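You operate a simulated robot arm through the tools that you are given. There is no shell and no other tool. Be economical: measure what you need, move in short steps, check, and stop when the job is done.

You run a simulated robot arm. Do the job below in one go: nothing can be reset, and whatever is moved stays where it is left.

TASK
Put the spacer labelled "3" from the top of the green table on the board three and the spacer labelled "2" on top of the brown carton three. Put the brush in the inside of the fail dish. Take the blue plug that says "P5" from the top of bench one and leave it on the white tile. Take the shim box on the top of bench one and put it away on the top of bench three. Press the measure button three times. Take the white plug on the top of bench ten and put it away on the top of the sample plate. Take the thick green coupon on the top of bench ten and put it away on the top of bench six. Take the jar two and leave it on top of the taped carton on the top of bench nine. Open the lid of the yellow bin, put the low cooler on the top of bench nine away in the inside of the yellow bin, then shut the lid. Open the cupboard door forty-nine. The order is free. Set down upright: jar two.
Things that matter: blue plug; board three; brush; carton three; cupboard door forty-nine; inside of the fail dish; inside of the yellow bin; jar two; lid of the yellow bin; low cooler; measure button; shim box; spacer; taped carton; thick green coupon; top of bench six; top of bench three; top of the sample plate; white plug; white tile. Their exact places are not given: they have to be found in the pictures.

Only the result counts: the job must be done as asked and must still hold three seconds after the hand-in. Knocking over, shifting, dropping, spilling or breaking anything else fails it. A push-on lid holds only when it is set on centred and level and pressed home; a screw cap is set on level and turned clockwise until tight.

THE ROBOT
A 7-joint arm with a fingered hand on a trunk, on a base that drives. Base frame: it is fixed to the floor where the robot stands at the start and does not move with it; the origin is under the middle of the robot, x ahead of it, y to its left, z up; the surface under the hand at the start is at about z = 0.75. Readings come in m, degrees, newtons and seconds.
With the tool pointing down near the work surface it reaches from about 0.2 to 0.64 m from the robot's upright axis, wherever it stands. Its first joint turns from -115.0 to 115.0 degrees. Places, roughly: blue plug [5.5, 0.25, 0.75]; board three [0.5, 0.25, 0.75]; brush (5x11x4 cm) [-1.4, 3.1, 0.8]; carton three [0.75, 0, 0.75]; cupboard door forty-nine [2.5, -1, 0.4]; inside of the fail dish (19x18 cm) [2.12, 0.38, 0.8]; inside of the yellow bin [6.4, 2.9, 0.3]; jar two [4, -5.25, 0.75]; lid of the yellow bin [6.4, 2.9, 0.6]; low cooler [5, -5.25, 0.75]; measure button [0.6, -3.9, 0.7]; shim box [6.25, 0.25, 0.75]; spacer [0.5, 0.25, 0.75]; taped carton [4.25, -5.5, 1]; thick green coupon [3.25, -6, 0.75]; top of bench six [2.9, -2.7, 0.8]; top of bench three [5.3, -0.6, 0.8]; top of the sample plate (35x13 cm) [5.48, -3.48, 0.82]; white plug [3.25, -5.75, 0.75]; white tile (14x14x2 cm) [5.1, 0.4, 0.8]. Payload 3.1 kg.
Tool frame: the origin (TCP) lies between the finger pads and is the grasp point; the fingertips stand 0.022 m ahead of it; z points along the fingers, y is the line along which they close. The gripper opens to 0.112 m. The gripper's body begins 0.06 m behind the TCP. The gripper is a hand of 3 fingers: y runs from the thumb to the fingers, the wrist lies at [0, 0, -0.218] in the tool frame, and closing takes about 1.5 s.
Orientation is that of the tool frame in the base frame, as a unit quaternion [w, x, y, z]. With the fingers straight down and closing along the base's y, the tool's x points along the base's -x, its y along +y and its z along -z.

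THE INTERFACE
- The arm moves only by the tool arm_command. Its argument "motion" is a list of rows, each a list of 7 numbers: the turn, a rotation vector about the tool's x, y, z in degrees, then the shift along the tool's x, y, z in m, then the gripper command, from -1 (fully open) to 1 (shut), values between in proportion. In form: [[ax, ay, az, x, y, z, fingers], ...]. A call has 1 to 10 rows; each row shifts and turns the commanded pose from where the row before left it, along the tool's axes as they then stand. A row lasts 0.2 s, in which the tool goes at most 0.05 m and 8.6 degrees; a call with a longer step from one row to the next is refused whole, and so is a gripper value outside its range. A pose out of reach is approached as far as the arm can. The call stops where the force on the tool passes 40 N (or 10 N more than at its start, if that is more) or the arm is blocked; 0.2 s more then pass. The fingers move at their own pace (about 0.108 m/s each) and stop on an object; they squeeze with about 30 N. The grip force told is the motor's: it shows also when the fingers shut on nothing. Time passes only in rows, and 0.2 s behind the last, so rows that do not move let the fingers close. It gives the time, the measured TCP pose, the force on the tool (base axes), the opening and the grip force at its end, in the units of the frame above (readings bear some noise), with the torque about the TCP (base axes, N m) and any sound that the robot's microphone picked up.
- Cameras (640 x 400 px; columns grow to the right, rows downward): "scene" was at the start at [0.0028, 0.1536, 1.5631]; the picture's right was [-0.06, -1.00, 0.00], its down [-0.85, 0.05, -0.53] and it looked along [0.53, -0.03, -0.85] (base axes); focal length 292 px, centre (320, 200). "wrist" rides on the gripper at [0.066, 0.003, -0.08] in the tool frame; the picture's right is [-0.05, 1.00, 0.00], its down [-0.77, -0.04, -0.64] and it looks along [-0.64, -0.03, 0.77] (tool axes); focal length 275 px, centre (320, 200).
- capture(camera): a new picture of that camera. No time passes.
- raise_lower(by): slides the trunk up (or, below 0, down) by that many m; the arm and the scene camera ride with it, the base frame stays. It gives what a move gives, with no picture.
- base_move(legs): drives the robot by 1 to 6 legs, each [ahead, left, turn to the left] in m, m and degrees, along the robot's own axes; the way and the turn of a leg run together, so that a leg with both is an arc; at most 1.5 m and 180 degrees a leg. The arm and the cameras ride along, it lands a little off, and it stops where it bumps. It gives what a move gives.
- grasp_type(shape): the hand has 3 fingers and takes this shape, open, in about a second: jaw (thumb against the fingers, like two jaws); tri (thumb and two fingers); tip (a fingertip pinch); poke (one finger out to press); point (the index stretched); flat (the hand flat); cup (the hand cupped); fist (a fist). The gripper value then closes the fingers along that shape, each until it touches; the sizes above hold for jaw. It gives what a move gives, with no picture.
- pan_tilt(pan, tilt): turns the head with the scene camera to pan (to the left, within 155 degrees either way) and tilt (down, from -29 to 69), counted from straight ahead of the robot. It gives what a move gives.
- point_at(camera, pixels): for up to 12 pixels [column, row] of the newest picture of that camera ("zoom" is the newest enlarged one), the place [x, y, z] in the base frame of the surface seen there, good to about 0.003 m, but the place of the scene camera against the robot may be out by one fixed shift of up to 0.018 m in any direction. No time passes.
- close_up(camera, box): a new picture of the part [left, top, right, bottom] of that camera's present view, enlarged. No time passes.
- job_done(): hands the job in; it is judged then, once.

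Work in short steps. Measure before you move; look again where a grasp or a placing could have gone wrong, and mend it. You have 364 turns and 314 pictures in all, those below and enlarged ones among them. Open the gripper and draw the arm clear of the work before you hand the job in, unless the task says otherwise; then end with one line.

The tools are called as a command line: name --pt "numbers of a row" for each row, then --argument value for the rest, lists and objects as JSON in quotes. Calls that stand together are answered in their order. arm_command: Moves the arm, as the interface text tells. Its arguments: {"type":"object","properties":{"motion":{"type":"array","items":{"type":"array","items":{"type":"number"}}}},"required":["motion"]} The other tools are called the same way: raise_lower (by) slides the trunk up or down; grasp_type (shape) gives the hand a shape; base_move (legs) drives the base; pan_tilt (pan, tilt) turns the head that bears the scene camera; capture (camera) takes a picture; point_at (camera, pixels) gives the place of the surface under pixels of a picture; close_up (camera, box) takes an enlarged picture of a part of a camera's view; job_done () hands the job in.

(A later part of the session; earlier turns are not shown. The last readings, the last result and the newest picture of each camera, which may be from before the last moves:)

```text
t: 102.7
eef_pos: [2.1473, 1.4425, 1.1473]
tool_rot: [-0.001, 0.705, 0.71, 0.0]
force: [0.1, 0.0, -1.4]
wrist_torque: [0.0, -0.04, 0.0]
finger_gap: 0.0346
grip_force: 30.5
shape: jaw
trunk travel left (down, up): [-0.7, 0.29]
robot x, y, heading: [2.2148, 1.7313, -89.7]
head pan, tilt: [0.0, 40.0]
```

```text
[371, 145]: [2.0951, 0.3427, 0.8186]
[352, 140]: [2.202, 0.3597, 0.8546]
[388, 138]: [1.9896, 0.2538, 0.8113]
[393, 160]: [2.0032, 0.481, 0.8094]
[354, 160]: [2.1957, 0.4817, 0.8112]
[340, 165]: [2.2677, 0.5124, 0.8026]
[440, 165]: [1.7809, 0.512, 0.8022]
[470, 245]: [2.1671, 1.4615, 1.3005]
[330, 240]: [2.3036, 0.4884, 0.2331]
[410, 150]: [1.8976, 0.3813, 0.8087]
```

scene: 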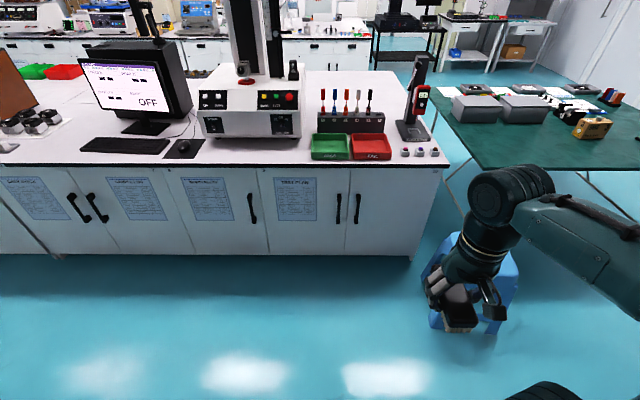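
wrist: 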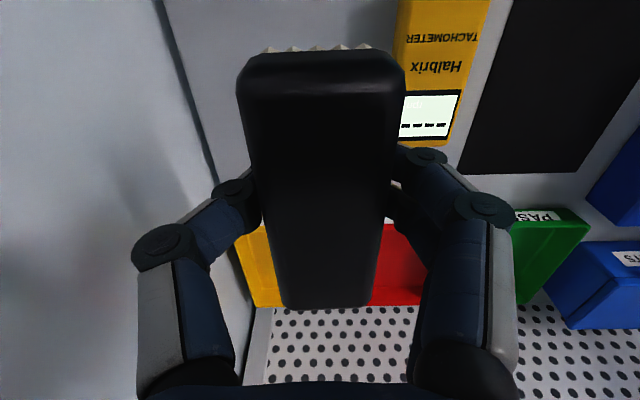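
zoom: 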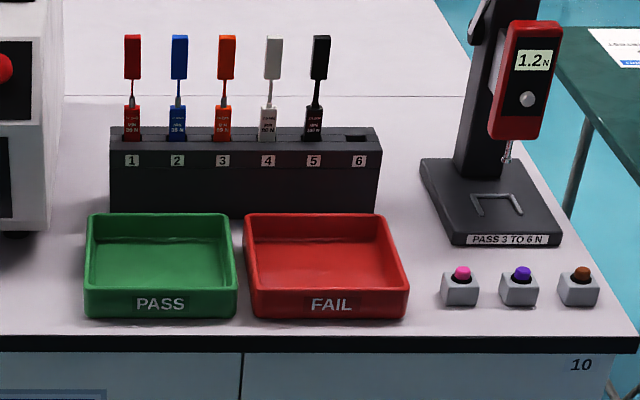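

FAIL confirmed on the red dish, centre about (2.10,0.38). I check the stool's extents before driving in.

arm_command --pt "0 0 0 0 0.05 0 1" --pt "0 0 0 0 0.05 0 1" --pt "0 0 0 0 0.05 0 1"

pan_tilt --pan -25 --tilt 50

capture --camera "scene"

```text
t: 103.5
eef_pos: [2.2991, 1.4428, 1.146]
tool_rot: [-0.001, 0.705, 0.709, 0.001]
force: [0.4, 0.3, -1.2]
wrist_torque: [0.03, -0.01, 0.01]
finger_gap: 0.0347
grip_force: 30.2
shape: jaw
trunk travel left (down, up): [-0.7, 0.29]
robot x, y, heading: [2.2092, 1.7344, -89.8]
head pan, tilt: [0.0, 40.0]
```

```text
t: 104.4
eef_pos: [2.2973, 1.4424, 1.1462]
tool_rot: [0.0, 0.705, 0.709, 0.0]
force: [0.2, 0.7, -1.3]
wrist_torque: [-0.03, 0.03, 0.0]
finger_gap: 0.0346
grip_force: 30.2
shape: jaw
trunk travel left (down, up): [-0.7, 0.29]
robot x, y, heading: [2.2101, 1.7324, -89.5]
head pan, tilt: [-25.0, 50.0]
```

```text
282 pictures are left
```

scene: 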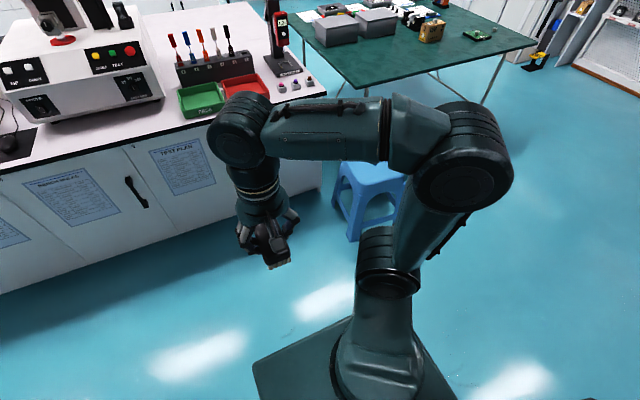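

point_at --camera "scene" --pixels '[[352, 240], [334, 208], [340, 165], [375, 180], [400, 175], [330, 175]]'

```text
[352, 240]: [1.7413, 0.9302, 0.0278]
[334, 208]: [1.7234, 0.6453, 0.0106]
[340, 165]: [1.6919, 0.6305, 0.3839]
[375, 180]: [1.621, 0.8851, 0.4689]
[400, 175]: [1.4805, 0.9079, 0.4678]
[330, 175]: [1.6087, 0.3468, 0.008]
```

Stool reaches x=1.75, clear of the path. I drive ahead 0.92 m.

base_move --legs '[[0.92, 0.0, -0.3]]'

capture --camera "wrist"

```text
t: 109.2
eef_pos: [2.3016, 0.5254, 1.1452]
tool_rot: [-0.001, 0.706, 0.709, 0.0]
force: [0.2, -0.8, -0.9]
wrist_torque: [0.04, 0.02, 0.0]
finger_gap: 0.0349
grip_force: 30.2
shape: jaw
trunk travel left (down, up): [-0.7, 0.29]
robot x, y, heading: [2.2178, 0.8169, -89.5]
head pan, tilt: [-25.0, 50.0]
```

```text
281 pictures are left
```

wrist: 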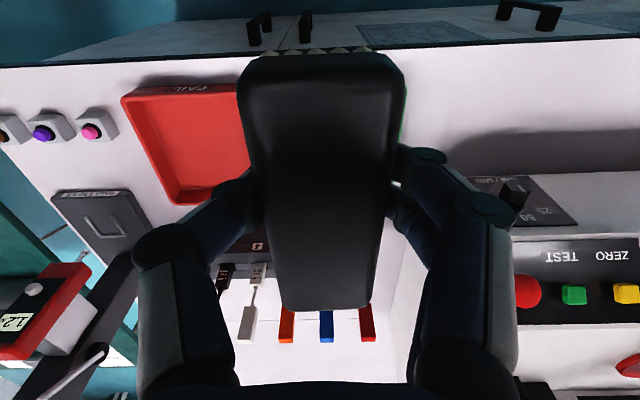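

I measure the dish and the screwdrivers behind it from this view.

point_at --camera "wrist" --pixels '[[124, 97], [180, 205], [185, 130], [200, 170], [160, 95], [230, 130], [248, 335], [285, 338], [50, 170], [60, 270]]'

```text
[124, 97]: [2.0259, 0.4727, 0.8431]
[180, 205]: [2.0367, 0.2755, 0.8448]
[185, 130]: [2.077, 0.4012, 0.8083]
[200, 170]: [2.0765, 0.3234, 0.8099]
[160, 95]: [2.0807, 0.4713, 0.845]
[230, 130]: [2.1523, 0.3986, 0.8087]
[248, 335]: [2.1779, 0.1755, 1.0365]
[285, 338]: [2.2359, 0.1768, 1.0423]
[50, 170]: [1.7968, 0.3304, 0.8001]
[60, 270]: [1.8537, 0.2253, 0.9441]
```

Dish centre is (2.12,0.375) with floor 0.808. I move over it and check.

arm_command --pt "0 0 0 -0.027 -0.036 0 1" --pt "0 0 0 -0.027 -0.036 0 1" --pt "0 0 0 -0.027 -0.036 0 1" --pt "0 0 0 -0.027 -0.036 0 1" --pt "0 0 0 -0.027 -0.036 0 1" --pt "0 0 0 0 0 0.05 1" --pt "0 0 0 0 0 0.05 1" --pt "0 0 0 0 0 0.05 1"

capture --camera "wrist"

```text
t: 111.0
eef_pos: [2.122, 0.3897, 0.9966]
tool_rot: [-0.001, 0.705, 0.709, 0.001]
force: [0.0, 0.3, -1.4]
wrist_torque: [0.02, 0.02, -0.02]
finger_gap: 0.0345
grip_force: 30.6
shape: jaw
trunk travel left (down, up): [-0.7, 0.29]
robot x, y, heading: [2.2187, 0.8164, -89.7]
head pan, tilt: [-25.0, 50.0]
```

```text
280 pictures are left
```

wrist: 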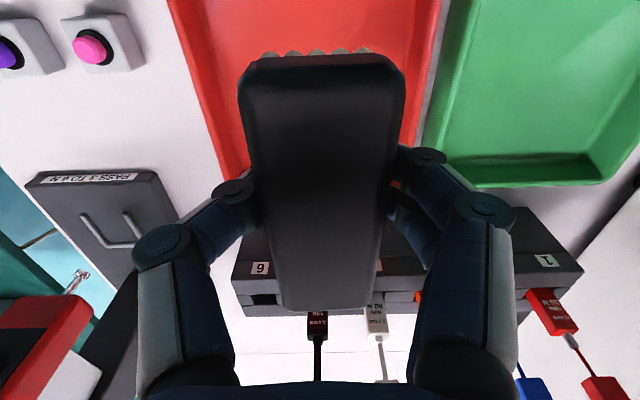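

Aligned over the dish. I descend to TCP≈0.837 and release.

arm_command --pt "0 0 0 0 0 0.045 1" --pt "0 0 0 0 0 0.045 1" --pt "0 0 0 0 0 0.045 1" --pt "0 0 0 0 0 0.02 1" --pt "0 0 0 0 0 0.005 1" --pt "0 0 0 0 0 0 0.3" --pt "0 0 0 0 0 0 0" --pt "0 0 0 0 0 0 -0.3" --pt "0 0 0 0 0 0 -0.3" --pt "0 0 0 0 0 -0.02 -0.3"

arm_command --pt "0 0 0 0 0 -0.05 -0.3" --pt "0 0 0 0 0 -0.05 -0.3" --pt "0 0 0 0 0 -0.05 -0.5" --pt "0 0 0 0.02 0 -0.04 -1" --pt "0 0 0 0.03 0 -0.04 -1" --pt "0 0 0 0.04 0 -0.02 -1"

capture --camera "wrist"

```text
t: 113.2
eef_pos: [2.1233, 0.3919, 0.8556]
tool_rot: [0.0, 0.705, 0.709, 0.0]
force: [-1.0, -0.8, 0.2]
wrist_torque: [0.01, -0.01, -0.01]
finger_gap: 0.0722
grip_force: 0.1
shape: jaw
trunk travel left (down, up): [-0.7, 0.29]
robot x, y, heading: [2.2196, 0.814, -89.8]
head pan, tilt: [-25.0, 50.0]
```

```text
t: 114.7
eef_pos: [2.1197, 0.4828, 1.108]
tool_rot: [0.002, 0.706, 0.708, 0.0]
force: [0.1, 0.6, 0.1]
wrist_torque: [-0.01, 0.03, 0.01]
finger_gap: 0.1119
grip_force: 0.0
shape: jaw
trunk travel left (down, up): [-0.7, 0.29]
robot x, y, heading: [2.2148, 0.8127, -89.3]
head pan, tilt: [-25.0, 50.0]
```

```text
279 pictures are left
```

wrist: 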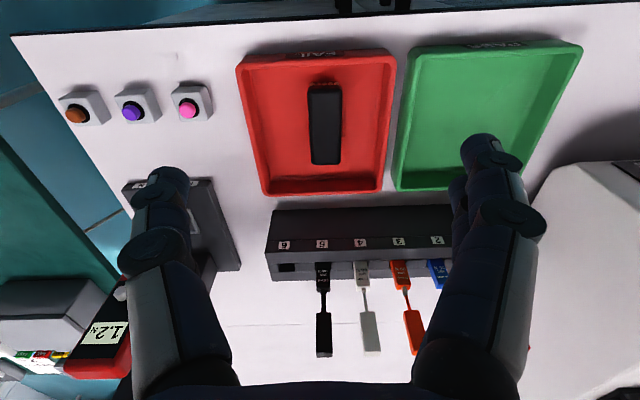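

Brush is in the fail dish. Next is bench one at x≈5.5; I back off and look along the aisle.

arm_command --pt "0 0 0 0.04 0.02 -0.02 -1" --pt "0 0 0 0.0 0.04 0 -1"

base_move --legs '[[-0.8, 0, 0], [0, 0, 89.5]]'

pan_tilt --pan 0 --tilt 20

capture --camera "scene"

```text
t: 115.2
eef_pos: [2.1849, 0.5169, 1.1249]
tool_rot: [-0.002, 0.706, 0.709, 0.0]
force: [0.5, -0.5, -0.3]
wrist_torque: [0.04, 0.02, -0.03]
finger_gap: 0.112
grip_force: 0.0
shape: jaw
trunk travel left (down, up): [-0.7, 0.29]
robot x, y, heading: [2.2201, 0.8159, -89.6]
head pan, tilt: [-25.0, 50.0]
```

```text
t: 123.5
eef_pos: [2.5078, 1.5969, 1.1264]
tool_rot: [0.001, -0.011, 1.0, 0.0]
force: [-0.7, 0.0, -0.4]
wrist_torque: [-0.03, -0.01, -0.04]
finger_gap: 0.1119
grip_force: 0.1
shape: jaw
trunk travel left (down, up): [-0.7, 0.29]
robot x, y, heading: [2.2143, 1.6251, 1.4]
head pan, tilt: [-25.0, 50.0]
```

```text
t: 124.4
eef_pos: [2.508, 1.5972, 1.1261]
tool_rot: [0.0, -0.011, 1.0, 0.0]
force: [0.4, 0.3, -0.3]
wrist_torque: [0.01, 0.01, -0.01]
finger_gap: 0.1119
grip_force: 0.1
shape: jaw
trunk travel left (down, up): [-0.7, 0.29]
robot x, y, heading: [2.213, 1.6274, 1.4]
head pan, tilt: [0.0, 20.0]
```

```text
278 pictures are left
```

scene: 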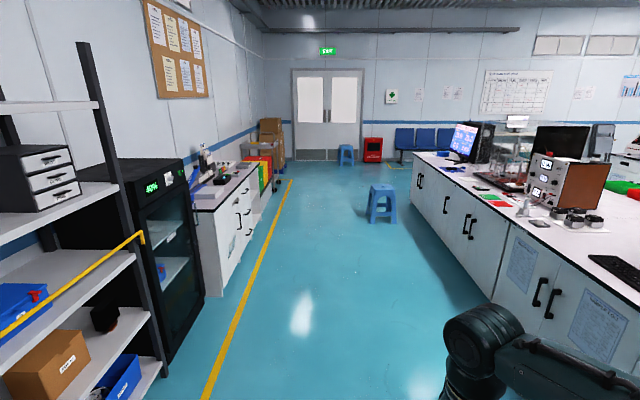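

point_at --camera "scene" --pixels '[[372, 222], [382, 190], [398, 220], [255, 250], [440, 218], [346, 165], [414, 155], [265, 170], [500, 235]]'

close_up --camera "scene" --box '[400, 110, 640, 260]'

close_up --camera "scene" --box '[190, 100, 300, 200]'

```text
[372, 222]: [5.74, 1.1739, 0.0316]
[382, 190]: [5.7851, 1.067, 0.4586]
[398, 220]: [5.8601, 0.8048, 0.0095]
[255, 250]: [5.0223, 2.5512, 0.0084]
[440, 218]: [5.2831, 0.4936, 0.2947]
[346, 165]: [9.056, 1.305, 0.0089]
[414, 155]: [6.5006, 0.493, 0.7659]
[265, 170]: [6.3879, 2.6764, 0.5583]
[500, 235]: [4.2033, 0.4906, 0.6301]
```

```text
2.67 times, centred on (520, 185) of scene
```

zoom: 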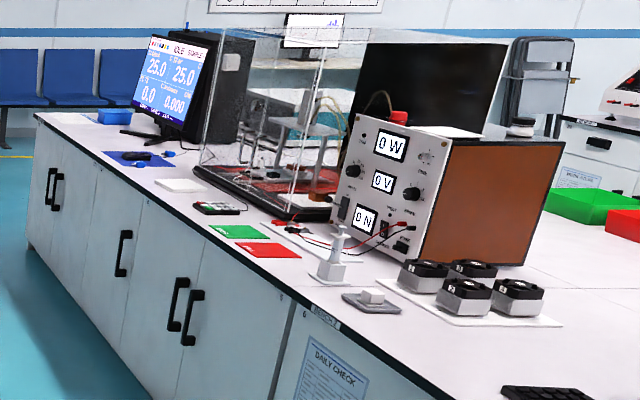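

```text
4.00 times, centred on (245, 150) of scene
```

zoom: 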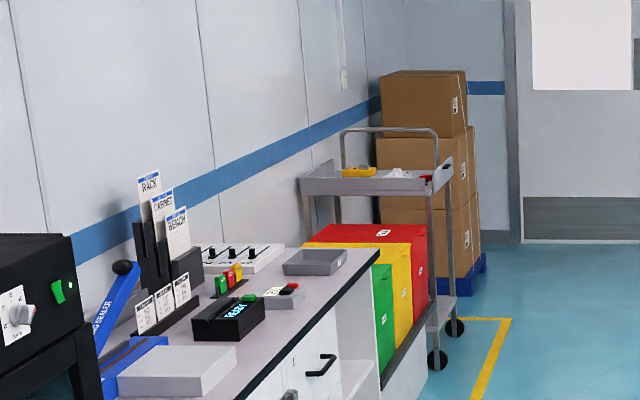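

Bench one stands at y<0.49, with a stool at (5.8,1.0). I drive to x≈5.2, turn to face the bench and look.

base_move --legs '[[1.5, -0.03, -1.4], [1.5, 0, 0], [0, 0, -90]]'

base_move --legs '[[0.55, 0, 0]]'

pan_tilt --pan 0 --tilt 45

capture --camera "scene"

```text
refused: leg 1 is longer than a leg can be; nothing moved
```

```text
t: 127.6
eef_pos: [3.0608, 1.6082, 1.1261]
tool_rot: [0.0, -0.009, 1.0, 0.0]
force: [0.8, -0.8, 0.2]
wrist_torque: [0.01, 0.01, 0.0]
finger_gap: 0.1118
grip_force: 0.0
shape: jaw
trunk travel left (down, up): [-0.7, 0.29]
robot x, y, heading: [2.7594, 1.6357, 1.2]
head pan, tilt: [0.0, 20.0]
```

```text
t: 128.5
eef_pos: [3.0596, 1.6082, 1.1254]
tool_rot: [0.001, -0.009, 1.0, 0.0]
force: [0.0, -0.6, 0.2]
wrist_torque: [-0.01, 0.01, -0.01]
finger_gap: 0.1119
grip_force: 0.1
shape: jaw
trunk travel left (down, up): [-0.7, 0.29]
robot x, y, heading: [2.7663, 1.6361, 1.2]
head pan, tilt: [0.0, 45.0]
```

```text
275 pictures are left
```

scene: 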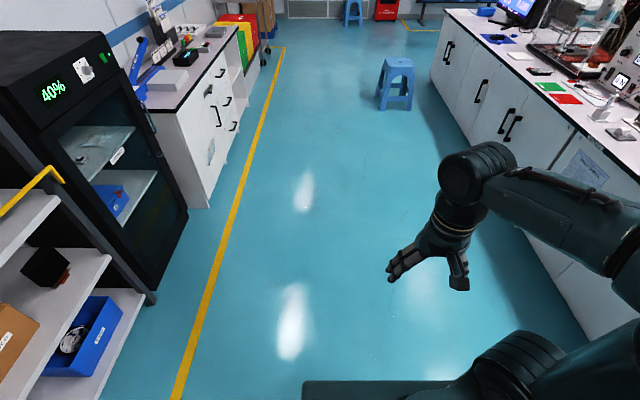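

The first drive was refused and only 0.55 m was driven; I now go to x≈5.15 and turn towards the bench.

base_move --legs '[[1.2, 0, -1.2], [1.2, 0, 0], [0, 0, -90]]'

capture --camera "scene"

```text
t: 144.0
eef_pos: [5.1231, 1.351, 1.1264]
tool_rot: [0.001, 0.705, 0.709, 0.001]
force: [-0.2, -0.1, 0.3]
wrist_torque: [-0.03, 0.0, 0.0]
finger_gap: 0.1118
grip_force: 0.1
shape: jaw
trunk travel left (down, up): [-0.7, 0.29]
robot x, y, heading: [5.1576, 1.6456, -89.7]
head pan, tilt: [0.0, 45.0]
```

```text
274 pictures are left
```

scene: 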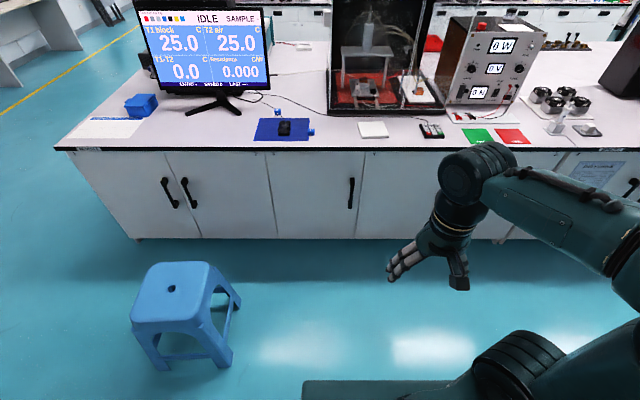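

I enlarge the bench-top area to find the P5 plug, tile and shim box.

close_up --camera "scene" --box '[60, 80, 260, 160]'

close_up --camera "scene" --box '[240, 80, 440, 160]'

point_at --camera "scene" --pixels '[[140, 100], [278, 111], [312, 130], [372, 129], [284, 127], [110, 128], [185, 335], [232, 300], [370, 140]]'

```text
3.20 times, centred on (160, 120) of scene
```

zoom: 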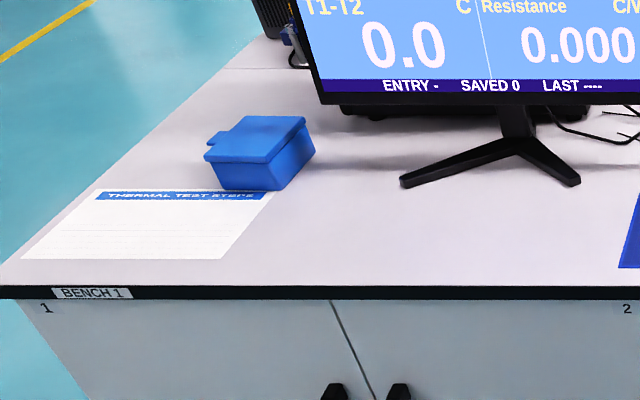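

```text
3.20 times, centred on (340, 120) of scene
```

zoom: 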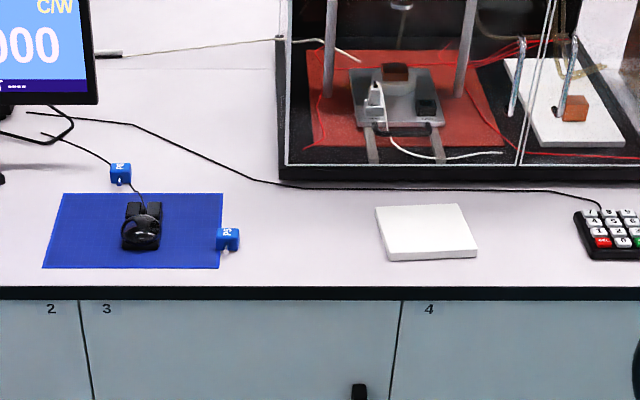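

```text
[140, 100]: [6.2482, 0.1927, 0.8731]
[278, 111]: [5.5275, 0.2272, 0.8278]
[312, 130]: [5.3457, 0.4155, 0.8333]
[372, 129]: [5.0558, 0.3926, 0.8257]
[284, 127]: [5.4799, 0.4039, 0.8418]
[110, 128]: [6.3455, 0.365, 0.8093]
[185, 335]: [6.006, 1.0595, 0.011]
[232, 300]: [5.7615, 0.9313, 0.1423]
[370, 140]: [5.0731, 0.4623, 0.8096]
```

Plugs are at (5.53,0.23) and (5.35,0.415). I drive closer so that the wrist camera can read labels.

base_move --legs '[[0, 0.16, -0.3], [0.85, 0, 0]]'

capture --camera "wrist"

close_up --camera "scene" --box '[200, 100, 440, 250]'

```text
t: 149.5
eef_pos: [5.2808, 0.5072, 1.1252]
tool_rot: [0.0, 0.708, 0.706, 0.0]
force: [-0.3, -1.0, 0.6]
wrist_torque: [-0.01, -0.01, 0.04]
finger_gap: 0.1122
grip_force: 0.1
shape: jaw
trunk travel left (down, up): [-0.7, 0.29]
robot x, y, heading: [5.3162, 0.804, -90.2]
head pan, tilt: [0.0, 45.0]
```

```text
271 pictures are left
```

wrist: 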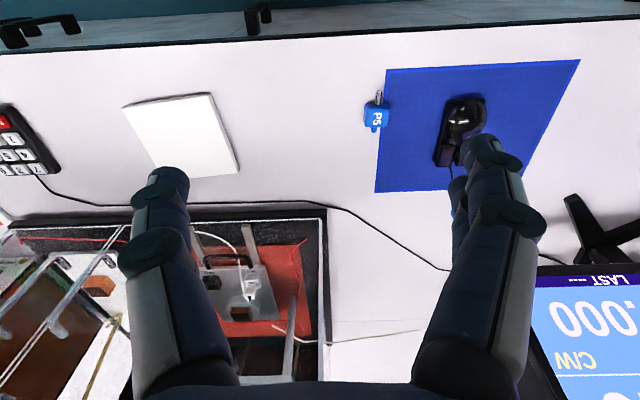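

```text
2.67 times, centred on (320, 175) of scene
```

zoom: 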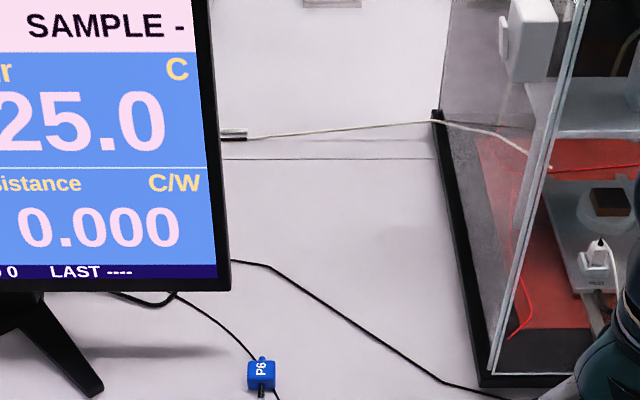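

P5 is the plug at wrist (376,115) beside the mat. I enlarge and measure it, and the tile.

close_up --camera "wrist" --box '[340, 80, 420, 140]'

point_at --camera "wrist" --pixels '[[366, 103], [387, 105], [387, 125], [366, 125], [376, 115], [380, 96], [376, 132], [124, 107], [210, 94], [239, 172], [182, 137], [385, 69]]'

```text
6.67 times, centred on (380, 110) of wrist
```

zoom: 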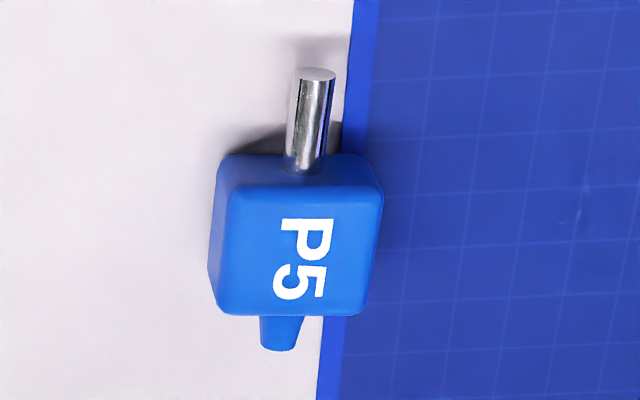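

```text
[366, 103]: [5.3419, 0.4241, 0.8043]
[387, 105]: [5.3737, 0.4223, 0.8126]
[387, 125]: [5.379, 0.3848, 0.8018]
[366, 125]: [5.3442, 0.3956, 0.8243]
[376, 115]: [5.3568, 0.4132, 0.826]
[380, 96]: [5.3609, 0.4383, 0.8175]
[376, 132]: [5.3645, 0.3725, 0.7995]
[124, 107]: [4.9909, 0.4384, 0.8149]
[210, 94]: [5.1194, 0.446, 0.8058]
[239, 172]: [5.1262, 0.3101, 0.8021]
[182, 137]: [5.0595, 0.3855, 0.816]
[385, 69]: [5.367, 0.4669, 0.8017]
```

P5 body centre ≈(5.358,0.411), top 0.826. I hover over it.

arm_command --pt "0 0 0 -0.016 0.0129 0.034 -1" --pt "0 0 0 -0.016 0.0129 0.034 -1" --pt "0 0 0 -0.016 0.0129 0.034 -1" --pt "0 0 0 -0.016 0.0129 0.034 -1" --pt "0 0 0 -0.016 0.0129 0.034 -0.6" --pt "0 0 0 -0.016 0.0129 0.034 -0.4" --pt "0 0 0 0 0 0 -0.4"

capture --camera "wrist"

```text
t: 151.1
eef_pos: [5.3574, 0.412, 0.9215]
tool_rot: [0.001, 0.708, 0.707, -0.001]
force: [0.3, -0.2, 0.6]
wrist_torque: [-0.03, -0.01, -0.02]
finger_gap: 0.0788
grip_force: 0.1
shape: jaw
trunk travel left (down, up): [-0.7, 0.29]
robot x, y, heading: [5.3157, 0.8032, -90.1]
head pan, tilt: [0.0, 45.0]
```

```text
268 pictures are left
```

wrist: 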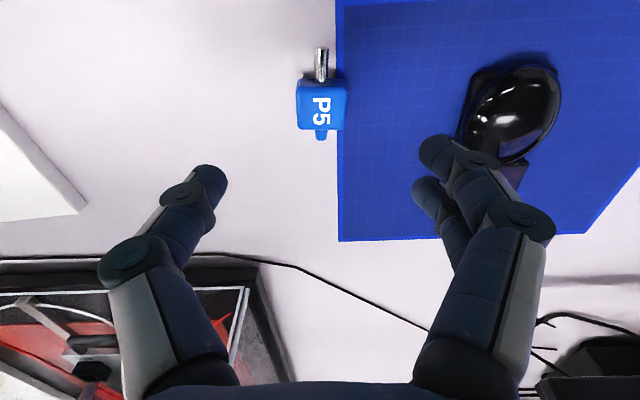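

point_at --camera "wrist" --pixels '[[299, 105], [345, 105], [321, 84], [321, 128], [322, 106], [465, 125], [470, 90]]'

```text
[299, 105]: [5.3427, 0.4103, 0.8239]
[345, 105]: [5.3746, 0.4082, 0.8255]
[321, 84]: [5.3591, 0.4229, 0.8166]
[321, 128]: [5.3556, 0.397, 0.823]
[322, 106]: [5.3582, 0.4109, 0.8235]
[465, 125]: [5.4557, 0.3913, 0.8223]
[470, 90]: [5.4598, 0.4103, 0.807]
```

Centred; I descend to z≈0.826, close, and lift.

arm_command --pt "0 0 0 -0.003 0.0015 0.03 -0.2" --pt "0 0 0 0 0 0.035 -0.2" --pt "0 0 0 0 0 0.031 -0.2" --pt "0 0 0 0 0 0 1" --pt "0 0 0 0 0 0 1" --pt "0 0 0 0 0 0 1" --pt "0 0 0 0 0 0 1" --pt "0 0 0 0 0 0 1"

arm_command --pt "0 0 0 0 0 -0.03 1" --pt "0 0 0 0 0 -0.04 1" --pt "0 0 0 0 0 -0.04 1"

capture --camera "wrist"

```text
t: 152.9
eef_pos: [5.3583, 0.4094, 0.8262]
tool_rot: [0.0, 0.708, 0.706, 0.0]
force: [-0.3, 0.2, 0.4]
wrist_torque: [0.0, -0.02, 0.03]
finger_gap: 0.0282
grip_force: 30.0
shape: jaw
trunk travel left (down, up): [-0.7, 0.29]
robot x, y, heading: [5.3161, 0.7991, -90.2]
head pan, tilt: [0.0, 45.0]
```

```text
t: 153.7
eef_pos: [5.358, 0.4097, 0.9364]
tool_rot: [0.0, 0.707, 0.707, 0.001]
force: [0.7, 0.2, -0.2]
wrist_torque: [0.01, 0.01, 0.0]
finger_gap: 0.0281
grip_force: 29.9
shape: jaw
trunk travel left (down, up): [-0.7, 0.29]
robot x, y, heading: [5.3138, 0.804, -90.1]
head pan, tilt: [0.0, 45.0]
```

```text
267 pictures are left
```

wrist: 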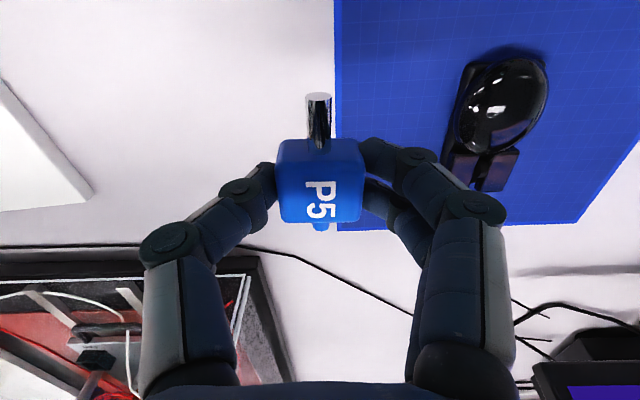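

Held. I move over the tile at about (5.058,0.39) and check against the chamber behind.

arm_command --pt "0 0 0 0 -0.0375 -0.01 1" --pt "0 0 0 0 -0.0375 -0.01 1" --pt "0 0 0 0 -0.0375 0 1" --pt "0 0 0 0 -0.0375 0 1" --pt "0 0 0 0 -0.0375 0 1" --pt "0 0 0 0 -0.0375 0 1" --pt "0 0 0 0 -0.0375 0 1" --pt "0 0 0 0 -0.0375 0 1"

capture --camera "wrist"

```text
t: 155.5
eef_pos: [5.0559, 0.4088, 0.9559]
tool_rot: [-0.001, 0.707, 0.707, 0.001]
force: [0.6, 0.6, -0.2]
wrist_torque: [-0.03, -0.01, 0.01]
finger_gap: 0.028
grip_force: 29.4
shape: jaw
trunk travel left (down, up): [-0.7, 0.29]
robot x, y, heading: [5.315, 0.8046, -90.1]
head pan, tilt: [0.0, 45.0]
```

```text
266 pictures are left
```

wrist: 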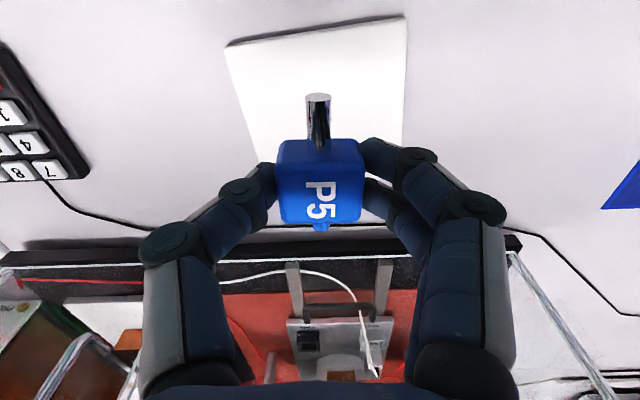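

point_at --camera "wrist" --pixels '[[228, 48], [404, 20], [398, 135], [257, 150], [320, 60], [250, 100], [390, 70], [250, 240]]'

```text
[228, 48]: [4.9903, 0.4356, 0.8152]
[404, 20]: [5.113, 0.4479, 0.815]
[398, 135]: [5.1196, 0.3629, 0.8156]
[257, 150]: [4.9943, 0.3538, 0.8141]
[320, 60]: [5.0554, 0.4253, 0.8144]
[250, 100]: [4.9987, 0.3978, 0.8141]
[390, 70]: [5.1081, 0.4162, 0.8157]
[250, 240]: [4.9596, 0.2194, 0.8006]
```

Tile top 0.815, centre (5.055,0.382). I lower the plug there and release.

arm_command --pt "0 0 0 -0.025 0 0 1" --pt "0 0 0 0 0 0.045 1" --pt "0 0 0 0 0 0.045 1" --pt "0 0 0 0 0 0.02 1" --pt "0 0 0 0 0 0.005 1" --pt "0 0 0 0 0 0 0.4" --pt "0 0 0 0 0 0 0" --pt "0 0 0 0 0 0 -0.2" --pt "0 0 0 0 0 0 -0.2" --pt "0 0 0 0 0 -0.01 -0.2"

arm_command --pt "0 0 0 0 0 -0.04 -0.3" --pt "0 0 0 0 0 -0.05 -0.5" --pt "0 0 0 0 0 -0.05 -1" --pt "0 0 0 0.01 0.03 -0.04 -1" --pt "0 0 0 0.02 0.03 -0.03 -1" --pt "0 0 0 0.03 0.03 -0.02 -1"

capture --camera "wrist"

```text
t: 157.7
eef_pos: [5.0599, 0.3835, 0.8518]
tool_rot: [0.0, 0.708, 0.706, 0.0]
force: [0.1, -0.4, -0.3]
wrist_torque: [-0.04, -0.03, 0.01]
finger_gap: 0.0666
grip_force: 0.0
shape: jaw
trunk travel left (down, up): [-0.7, 0.29]
robot x, y, heading: [5.3148, 0.804, -90.3]
head pan, tilt: [0.0, 45.0]
```

```text
refused: row 4 steps farther than a row can; nothing moved
```

```text
265 pictures are left
```

wrist: 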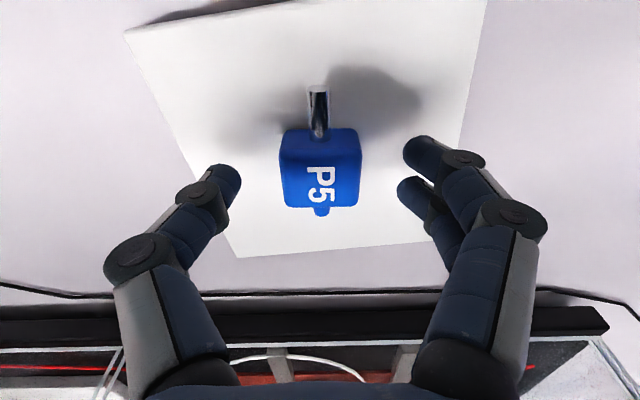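

P5 sits on the tile. I rise, then drive around the stool to x≈6.35 for the shim box.

arm_command --pt "0 0 0 0 0 -0.04 -0.3" --pt "0 0 0 0 0 -0.05 -0.5" --pt "0 0 0 0 0 -0.05 -1" --pt "0 0 0 0.01 0.03 -0.03 -1" --pt "0 0 0 0.02 0.03 -0.03 -1" --pt "0 0 0 0.03 0.03 -0.02 -1" --pt "0 0 0 0.03 0.03 -0.02 -1" --pt "0 0 0 0.0 0.04 -0.02 -1" --pt "0 0 0 0.0 0.04 0 -1"

base_move --legs '[[-0.9, 0, 0], [0, 1.05, 0]]'

pan_tilt --pan 0 --tilt 50

capture --camera "scene"

```text
t: 159.7
eef_pos: [5.2586, 0.4737, 1.1115]
tool_rot: [0.001, 0.708, 0.706, 0.0]
force: [1.1, -0.1, 0.4]
wrist_torque: [0.02, 0.01, -0.02]
finger_gap: 0.1118
grip_force: 0.1
shape: jaw
trunk travel left (down, up): [-0.7, 0.29]
robot x, y, heading: [5.3177, 0.8031, -90.0]
head pan, tilt: [0.0, 45.0]
```

```text
t: 169.4
eef_pos: [6.307, 1.3688, 1.1108]
tool_rot: [0.0, 0.708, 0.706, 0.0]
force: [-0.6, -0.1, 0.0]
wrist_torque: [-0.02, 0.01, 0.01]
finger_gap: 0.1119
grip_force: 0.1
shape: jaw
trunk travel left (down, up): [-0.7, 0.29]
robot x, y, heading: [6.3656, 1.6966, -90.4]
head pan, tilt: [0.0, 45.0]
```

```text
t: 170.1
eef_pos: [6.3062, 1.3671, 1.1112]
tool_rot: [0.0, 0.708, 0.706, 0.0]
force: [0.8, -0.7, -0.1]
wrist_torque: [-0.03, -0.01, -0.01]
finger_gap: 0.1118
grip_force: 0.2
shape: jaw
trunk travel left (down, up): [-0.7, 0.29]
robot x, y, heading: [6.3636, 1.6959, -90.0]
head pan, tilt: [0.0, 50.0]
```

```text
264 pictures are left
```

scene: 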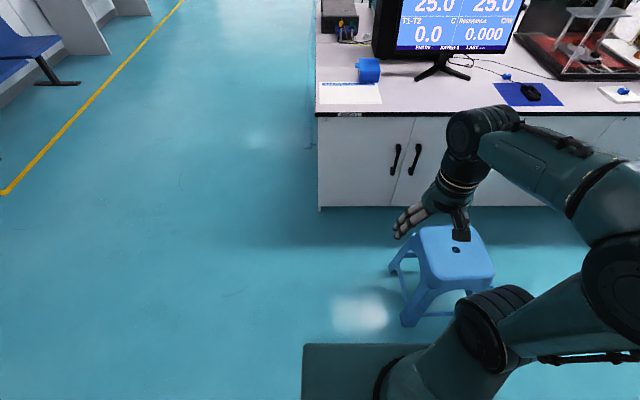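

point_at --camera "scene" --pixels '[[407, 324], [391, 272], [410, 245], [318, 205], [369, 72], [382, 65], [350, 95], [420, 110]]'

close_up --camera "scene" --box '[310, 40, 430, 120]'

```text
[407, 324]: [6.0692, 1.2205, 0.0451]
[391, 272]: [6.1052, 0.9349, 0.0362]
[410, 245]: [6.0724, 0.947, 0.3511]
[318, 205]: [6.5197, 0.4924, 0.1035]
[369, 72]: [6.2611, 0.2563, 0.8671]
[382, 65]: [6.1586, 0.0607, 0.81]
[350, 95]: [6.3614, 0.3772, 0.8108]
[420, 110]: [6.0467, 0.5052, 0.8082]
```

```text
5.00 times, centred on (370, 80) of scene
```

zoom: 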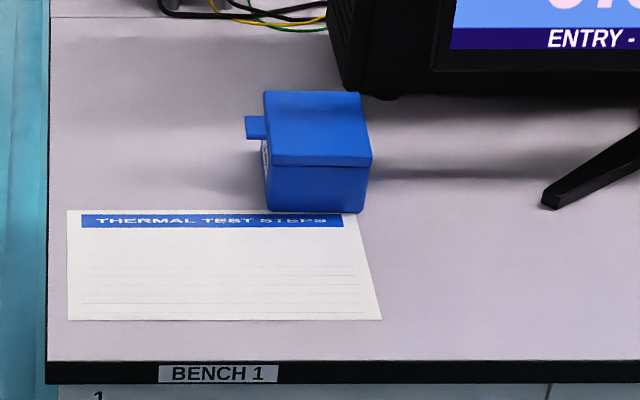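

The stool is too close there; I'll approach from the bench end (x=6.52) instead, facing -x.

base_move --legs '[[0, 0.6, 0], [1.42, 0, 0], [0, 0, -90], [0.2, 0, 0]]'

capture --camera "scene"

capture --camera "wrist"

```text
t: 185.1
eef_pos: [6.4638, 0.3279, 1.1105]
tool_rot: [-0.001, 1.0, -0.006, 0.0]
force: [0.4, 0.0, -0.9]
wrist_torque: [0.03, 0.01, -0.02]
finger_gap: 0.1119
grip_force: 0.0
shape: jaw
trunk travel left (down, up): [-0.7, 0.29]
robot x, y, heading: [6.7937, 0.2688, 179.1]
head pan, tilt: [0.0, 50.0]
stopped in leg 4: the robot was blocked; the commanded pose is now the measured one
```

```text
262 pictures are left
```

scene: 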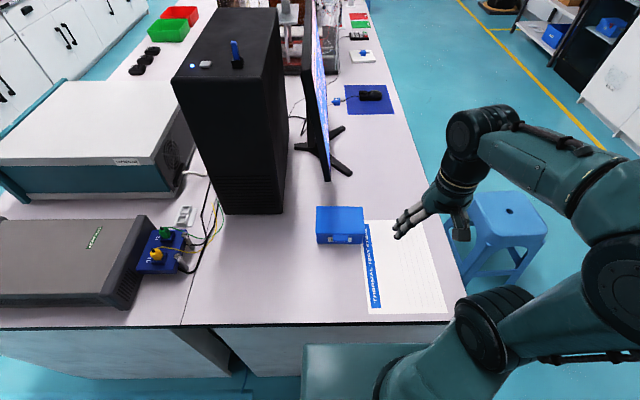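

```text
261 pictures are left
```

wrist: 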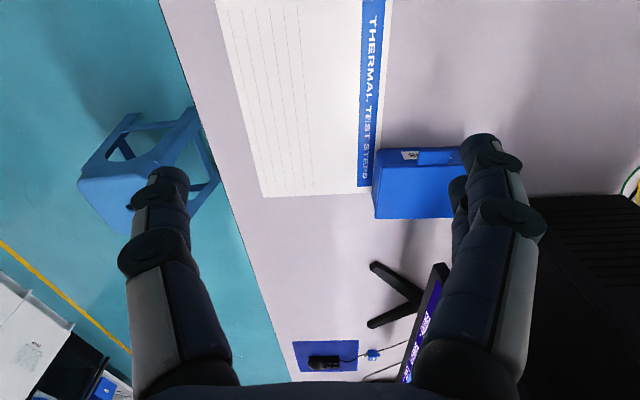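

Contact with the bench foot stopped me; I back off 2 cm and measure the shim box.

base_move --legs '[[-0.02, 0, 0]]'

point_at --camera "wrist" --pixels '[[376, 160], [376, 215], [450, 215], [415, 150], [430, 160], [400, 190], [440, 190]]'

close_up --camera "scene" --box '[290, 190, 410, 265]'

```text
t: 185.9
eef_pos: [6.484, 0.3273, 1.111]
tool_rot: [0.0, 1.0, -0.006, 0.0]
force: [0.1, -0.3, 0.5]
wrist_torque: [0.01, 0.03, -0.02]
finger_gap: 0.1119
grip_force: 0.0
shape: jaw
trunk travel left (down, up): [-0.7, 0.29]
robot x, y, heading: [6.8119, 0.2659, 179.3]
head pan, tilt: [0.0, 50.0]
```

```text
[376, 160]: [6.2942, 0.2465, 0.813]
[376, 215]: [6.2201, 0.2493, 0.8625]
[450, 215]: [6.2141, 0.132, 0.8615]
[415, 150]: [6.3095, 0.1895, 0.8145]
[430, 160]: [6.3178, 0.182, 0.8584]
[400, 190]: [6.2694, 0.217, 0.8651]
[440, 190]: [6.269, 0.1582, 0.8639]
```

```text
5.33 times, centred on (350, 228) of scene
```

zoom: 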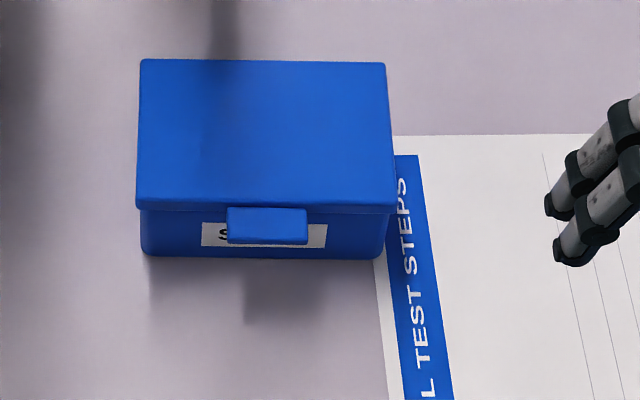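

The box is about 12.5 cm along y and 9 cm along x, so I turn the hand by -90° to close along x.

arm_command --pt "0 0 -8.5 0 0 0 -1" --pt "0 0 -8.5 0 0 0 -1" --pt "0 0 -8.5 0 0 0 -1" --pt "0 0 -8.5 0 0 0 -1" --pt "0 0 -8.5 0 0 0 -1" --pt "0 0 -8.5 0 0 0 -1" --pt "0 0 -8.5 0 0 0 -1" --pt "0 0 -8.5 0 0 0 -1" --pt "0 0 -8.5 0 0 0 -1" --pt "0 0 -8.5 0 0 0 -1"

```text
t: 188.1
eef_pos: [6.4836, 0.3264, 1.1113]
tool_rot: [0.0, 0.741, 0.672, -0.001]
force: [0.4, -0.7, -0.3]
wrist_torque: [0.02, -0.04, 0.04]
finger_gap: 0.1121
grip_force: 0.1
shape: jaw
trunk travel left (down, up): [-0.7, 0.29]
robot x, y, heading: [6.8146, 0.2672, 179.5]
head pan, tilt: [0.0, 50.0]
```

arm_command --pt "0 0 -5.6 0 0 0 -1" --pt "0 0 0 -0.0195 -0.0323 0.013 -1" --pt "0 0 0 -0.0195 -0.0323 0.013 -1" --pt "0 0 0 -0.0195 -0.0323 0.013 -1" --pt "0 0 0 -0.0195 -0.0323 0.013 -1" --pt "0 0 0 -0.0195 -0.0323 0.013 -1" --pt "0 0 0 -0.0195 -0.0323 0.013 -1" --pt "0 0 0 -0.0195 -0.0323 0.013 -1" --pt "0 0 0 0 0 0 -1"

capture --camera "wrist"

```text
t: 190.1
eef_pos: [6.2571, 0.1911, 1.0188]
tool_rot: [0.0, 0.708, 0.706, 0.0]
force: [-0.1, 0.3, -0.6]
wrist_torque: [0.03, -0.02, 0.0]
finger_gap: 0.112
grip_force: 0.0
shape: jaw
trunk travel left (down, up): [-0.7, 0.29]
robot x, y, heading: [6.8102, 0.2641, 179.4]
head pan, tilt: [0.0, 50.0]
```

```text
259 pictures are left
```

wrist: 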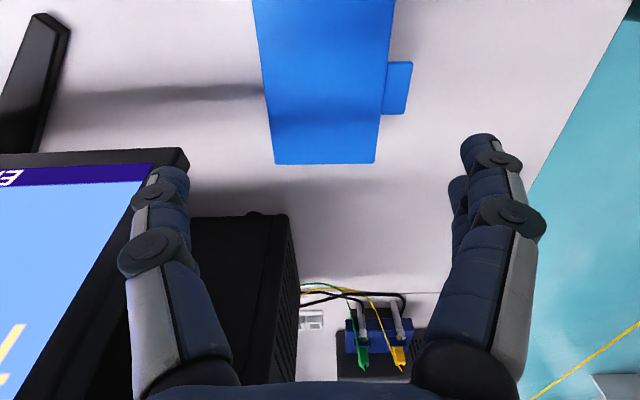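

point_at --camera "wrist" --pixels '[[262, 60], [388, 60], [275, 160], [375, 160], [325, 110], [400, 85], [187, 158], [290, 225], [30, 100], [150, 165], [66, 30]]'

```text
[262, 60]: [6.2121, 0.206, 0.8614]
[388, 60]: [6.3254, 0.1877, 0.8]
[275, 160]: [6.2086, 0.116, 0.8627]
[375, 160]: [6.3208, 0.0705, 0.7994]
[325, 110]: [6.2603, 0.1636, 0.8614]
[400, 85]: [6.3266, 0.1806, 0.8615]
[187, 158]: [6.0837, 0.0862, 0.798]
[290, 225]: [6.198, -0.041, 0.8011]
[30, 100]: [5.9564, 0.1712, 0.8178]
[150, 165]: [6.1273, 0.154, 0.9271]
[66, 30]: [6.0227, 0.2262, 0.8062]
```

The lid tab at (398,85) is in the fingers' way. I measure the tab extents and box far end.

point_at --camera "wrist" --pixels '[[410, 64], [403, 112], [386, 112], [389, 64], [380, 155], [383, 40], [391, 5], [256, 5], [376, 158]]'

close_up --camera "wrist" --box '[240, 0, 560, 200]'

```text
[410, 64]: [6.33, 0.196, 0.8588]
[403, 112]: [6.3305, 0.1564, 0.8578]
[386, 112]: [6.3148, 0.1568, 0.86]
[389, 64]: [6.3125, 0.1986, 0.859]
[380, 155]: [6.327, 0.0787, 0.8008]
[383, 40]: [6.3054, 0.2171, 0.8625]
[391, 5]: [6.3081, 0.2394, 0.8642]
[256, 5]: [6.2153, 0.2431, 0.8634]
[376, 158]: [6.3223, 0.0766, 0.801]
```

```text
2.00 times, centred on (400, 100) of wrist
```

zoom: 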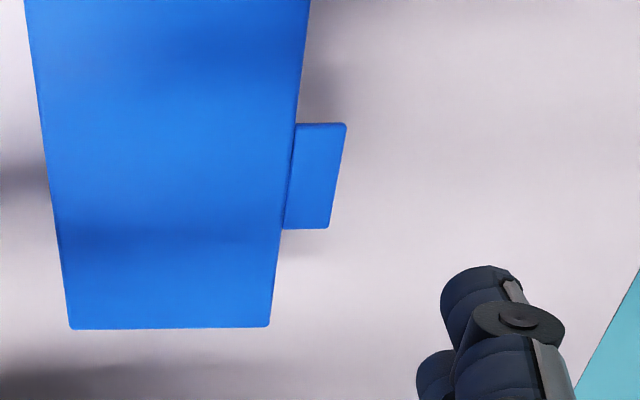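

I'll grip the +y end past the tab with the thumb on the tab side, so I shift 6 cm clear of the monitor and turn the hand 180°.

arm_command --pt "0 0 0 0.02 0.03 0 -1" --pt "0 0 0 0.02 0.03 0 -1" --pt "0 0 8.5 0 0 0 -1" --pt "0 0 8.5 0 0 0 -1" --pt "0 0 8.5 0 0 0 -1" --pt "0 0 8.5 0 0 0 -1" --pt "0 0 8.5 0 0 0 -1" --pt "0 0 8.5 0 0 0 -1" --pt "0 0 8.5 0 0 0 -1" --pt "0 0 8.5 0 0 0 -1"

arm_command --pt "0 0 8.5 0 0 0 -1" --pt "0 0 8.5 0 0 0 -1" --pt "0 0 8.5 0 0 0 -1" --pt "0 0 8.5 0 0 0 -1" --pt "0 0 8.5 0 0 0 -1" --pt "0 0 8.5 0 0 0 -1" --pt "0 0 8.5 0 0 0 -1" --pt "0 0 8.5 0 0 0 -1" --pt "0 0 8.5 0 0 0 -1" --pt "0 0 8.5 0 0 0 -1"

arm_command --pt "0 0 8.5 0 0 0 -1" --pt "0 0 8.5 0 0 0 -1" --pt "0 0 10.0 0 0 0 -1"

```text
t: 192.3
eef_pos: [6.3183, 0.2304, 1.0202]
tool_rot: [0.0, 0.982, 0.19, 0.0]
force: [0.1, 0.7, -0.2]
wrist_torque: [-0.01, 0.01, 0.0]
finger_gap: 0.112
grip_force: 0.1
shape: jaw
trunk travel left (down, up): [-0.7, 0.29]
robot x, y, heading: [6.8153, 0.2664, 179.2]
head pan, tilt: [0.0, 50.0]
```

```text
t: 194.5
eef_pos: [6.3167, 0.2298, 1.02]
tool_rot: [0.0, 0.852, -0.524, 0.0]
force: [-0.1, -0.3, 0.1]
wrist_torque: [0.03, -0.01, -0.03]
finger_gap: 0.1119
grip_force: 0.0
shape: jaw
trunk travel left (down, up): [-0.7, 0.29]
robot x, y, heading: [6.8104, 0.2653, 179.3]
head pan, tilt: [0.0, 50.0]
```

```text
refused: row 3 steps farther than a row can; nothing moved
```

arm_command --pt "0 0 8.4 0 0 0 -1" --pt "0 0 8.4 0 0 0 -1" --pt "0 0 8.4 0 0 0 -1" --pt "0 0 1.7 0 0 0 -1" --pt "0 0 0 0.004 0.029 0.02 -1" --pt "0 0 0 0.004 0.029 0.02 -1" --pt "0 0 0 0 0 0 -1"

capture --camera "wrist"

capture --camera "scene"

```text
t: 196.1
eef_pos: [6.2587, 0.2231, 0.9795]
tool_rot: [0.0, 0.707, -0.707, 0.0]
force: [1.1, 0.4, 0.2]
wrist_torque: [0.0, 0.0, -0.05]
finger_gap: 0.1119
grip_force: 0.0
shape: jaw
trunk travel left (down, up): [-0.7, 0.29]
robot x, y, heading: [6.8129, 0.27, 179.4]
head pan, tilt: [0.0, 50.0]
```

```text
257 pictures are left
```

wrist: 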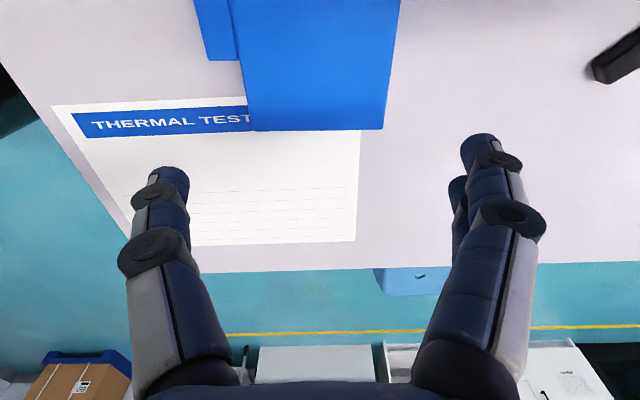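

```text
256 pictures are left
```

scene: 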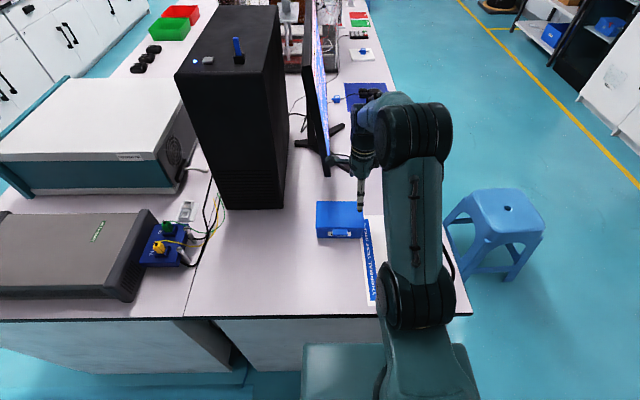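

point_at --camera "wrist" --pixels '[[248, 100], [387, 100], [318, 126], [390, 60], [245, 85], [237, 57], [318, 100]]'

```text
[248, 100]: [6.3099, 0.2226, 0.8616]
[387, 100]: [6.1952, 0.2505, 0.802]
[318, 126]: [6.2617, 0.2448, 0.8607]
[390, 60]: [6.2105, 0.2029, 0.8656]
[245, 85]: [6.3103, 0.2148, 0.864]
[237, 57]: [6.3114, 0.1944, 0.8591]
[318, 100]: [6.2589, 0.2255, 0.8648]
```

Box width is ~0.103, so it is a tight fit in 0.112. I descend slowly, watching the force.

arm_command --pt "0 0 0 0.002 -0.001 0.03 -1" --pt "0 0 0 0 0 0.03 -1" --pt "0 0 0 0 0 0.02 -1" --pt "0 0 0 0 0 0.01 -1" --pt "0 0 0 0 0 0 -1"

capture --camera "wrist"

```text
t: 197.3
eef_pos: [6.261, 0.2204, 0.8898]
tool_rot: [0.0, -0.707, 0.708, 0.0]
force: [0.4, 1.0, 0.3]
wrist_torque: [-0.02, 0.04, 0.01]
finger_gap: 0.1117
grip_force: 0.1
shape: jaw
trunk travel left (down, up): [-0.7, 0.29]
robot x, y, heading: [6.8129, 0.2662, 179.1]
head pan, tilt: [0.0, 50.0]
```

```text
255 pictures are left
```

wrist: 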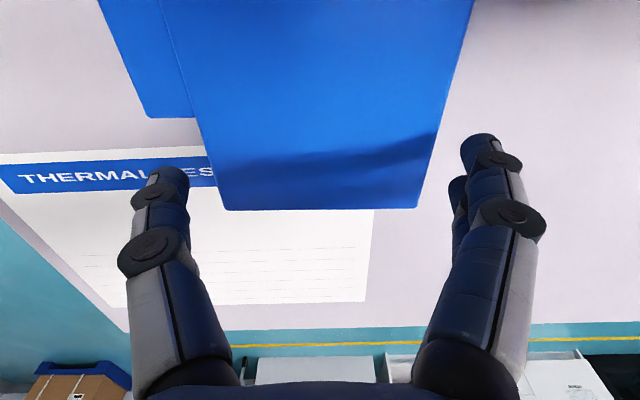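

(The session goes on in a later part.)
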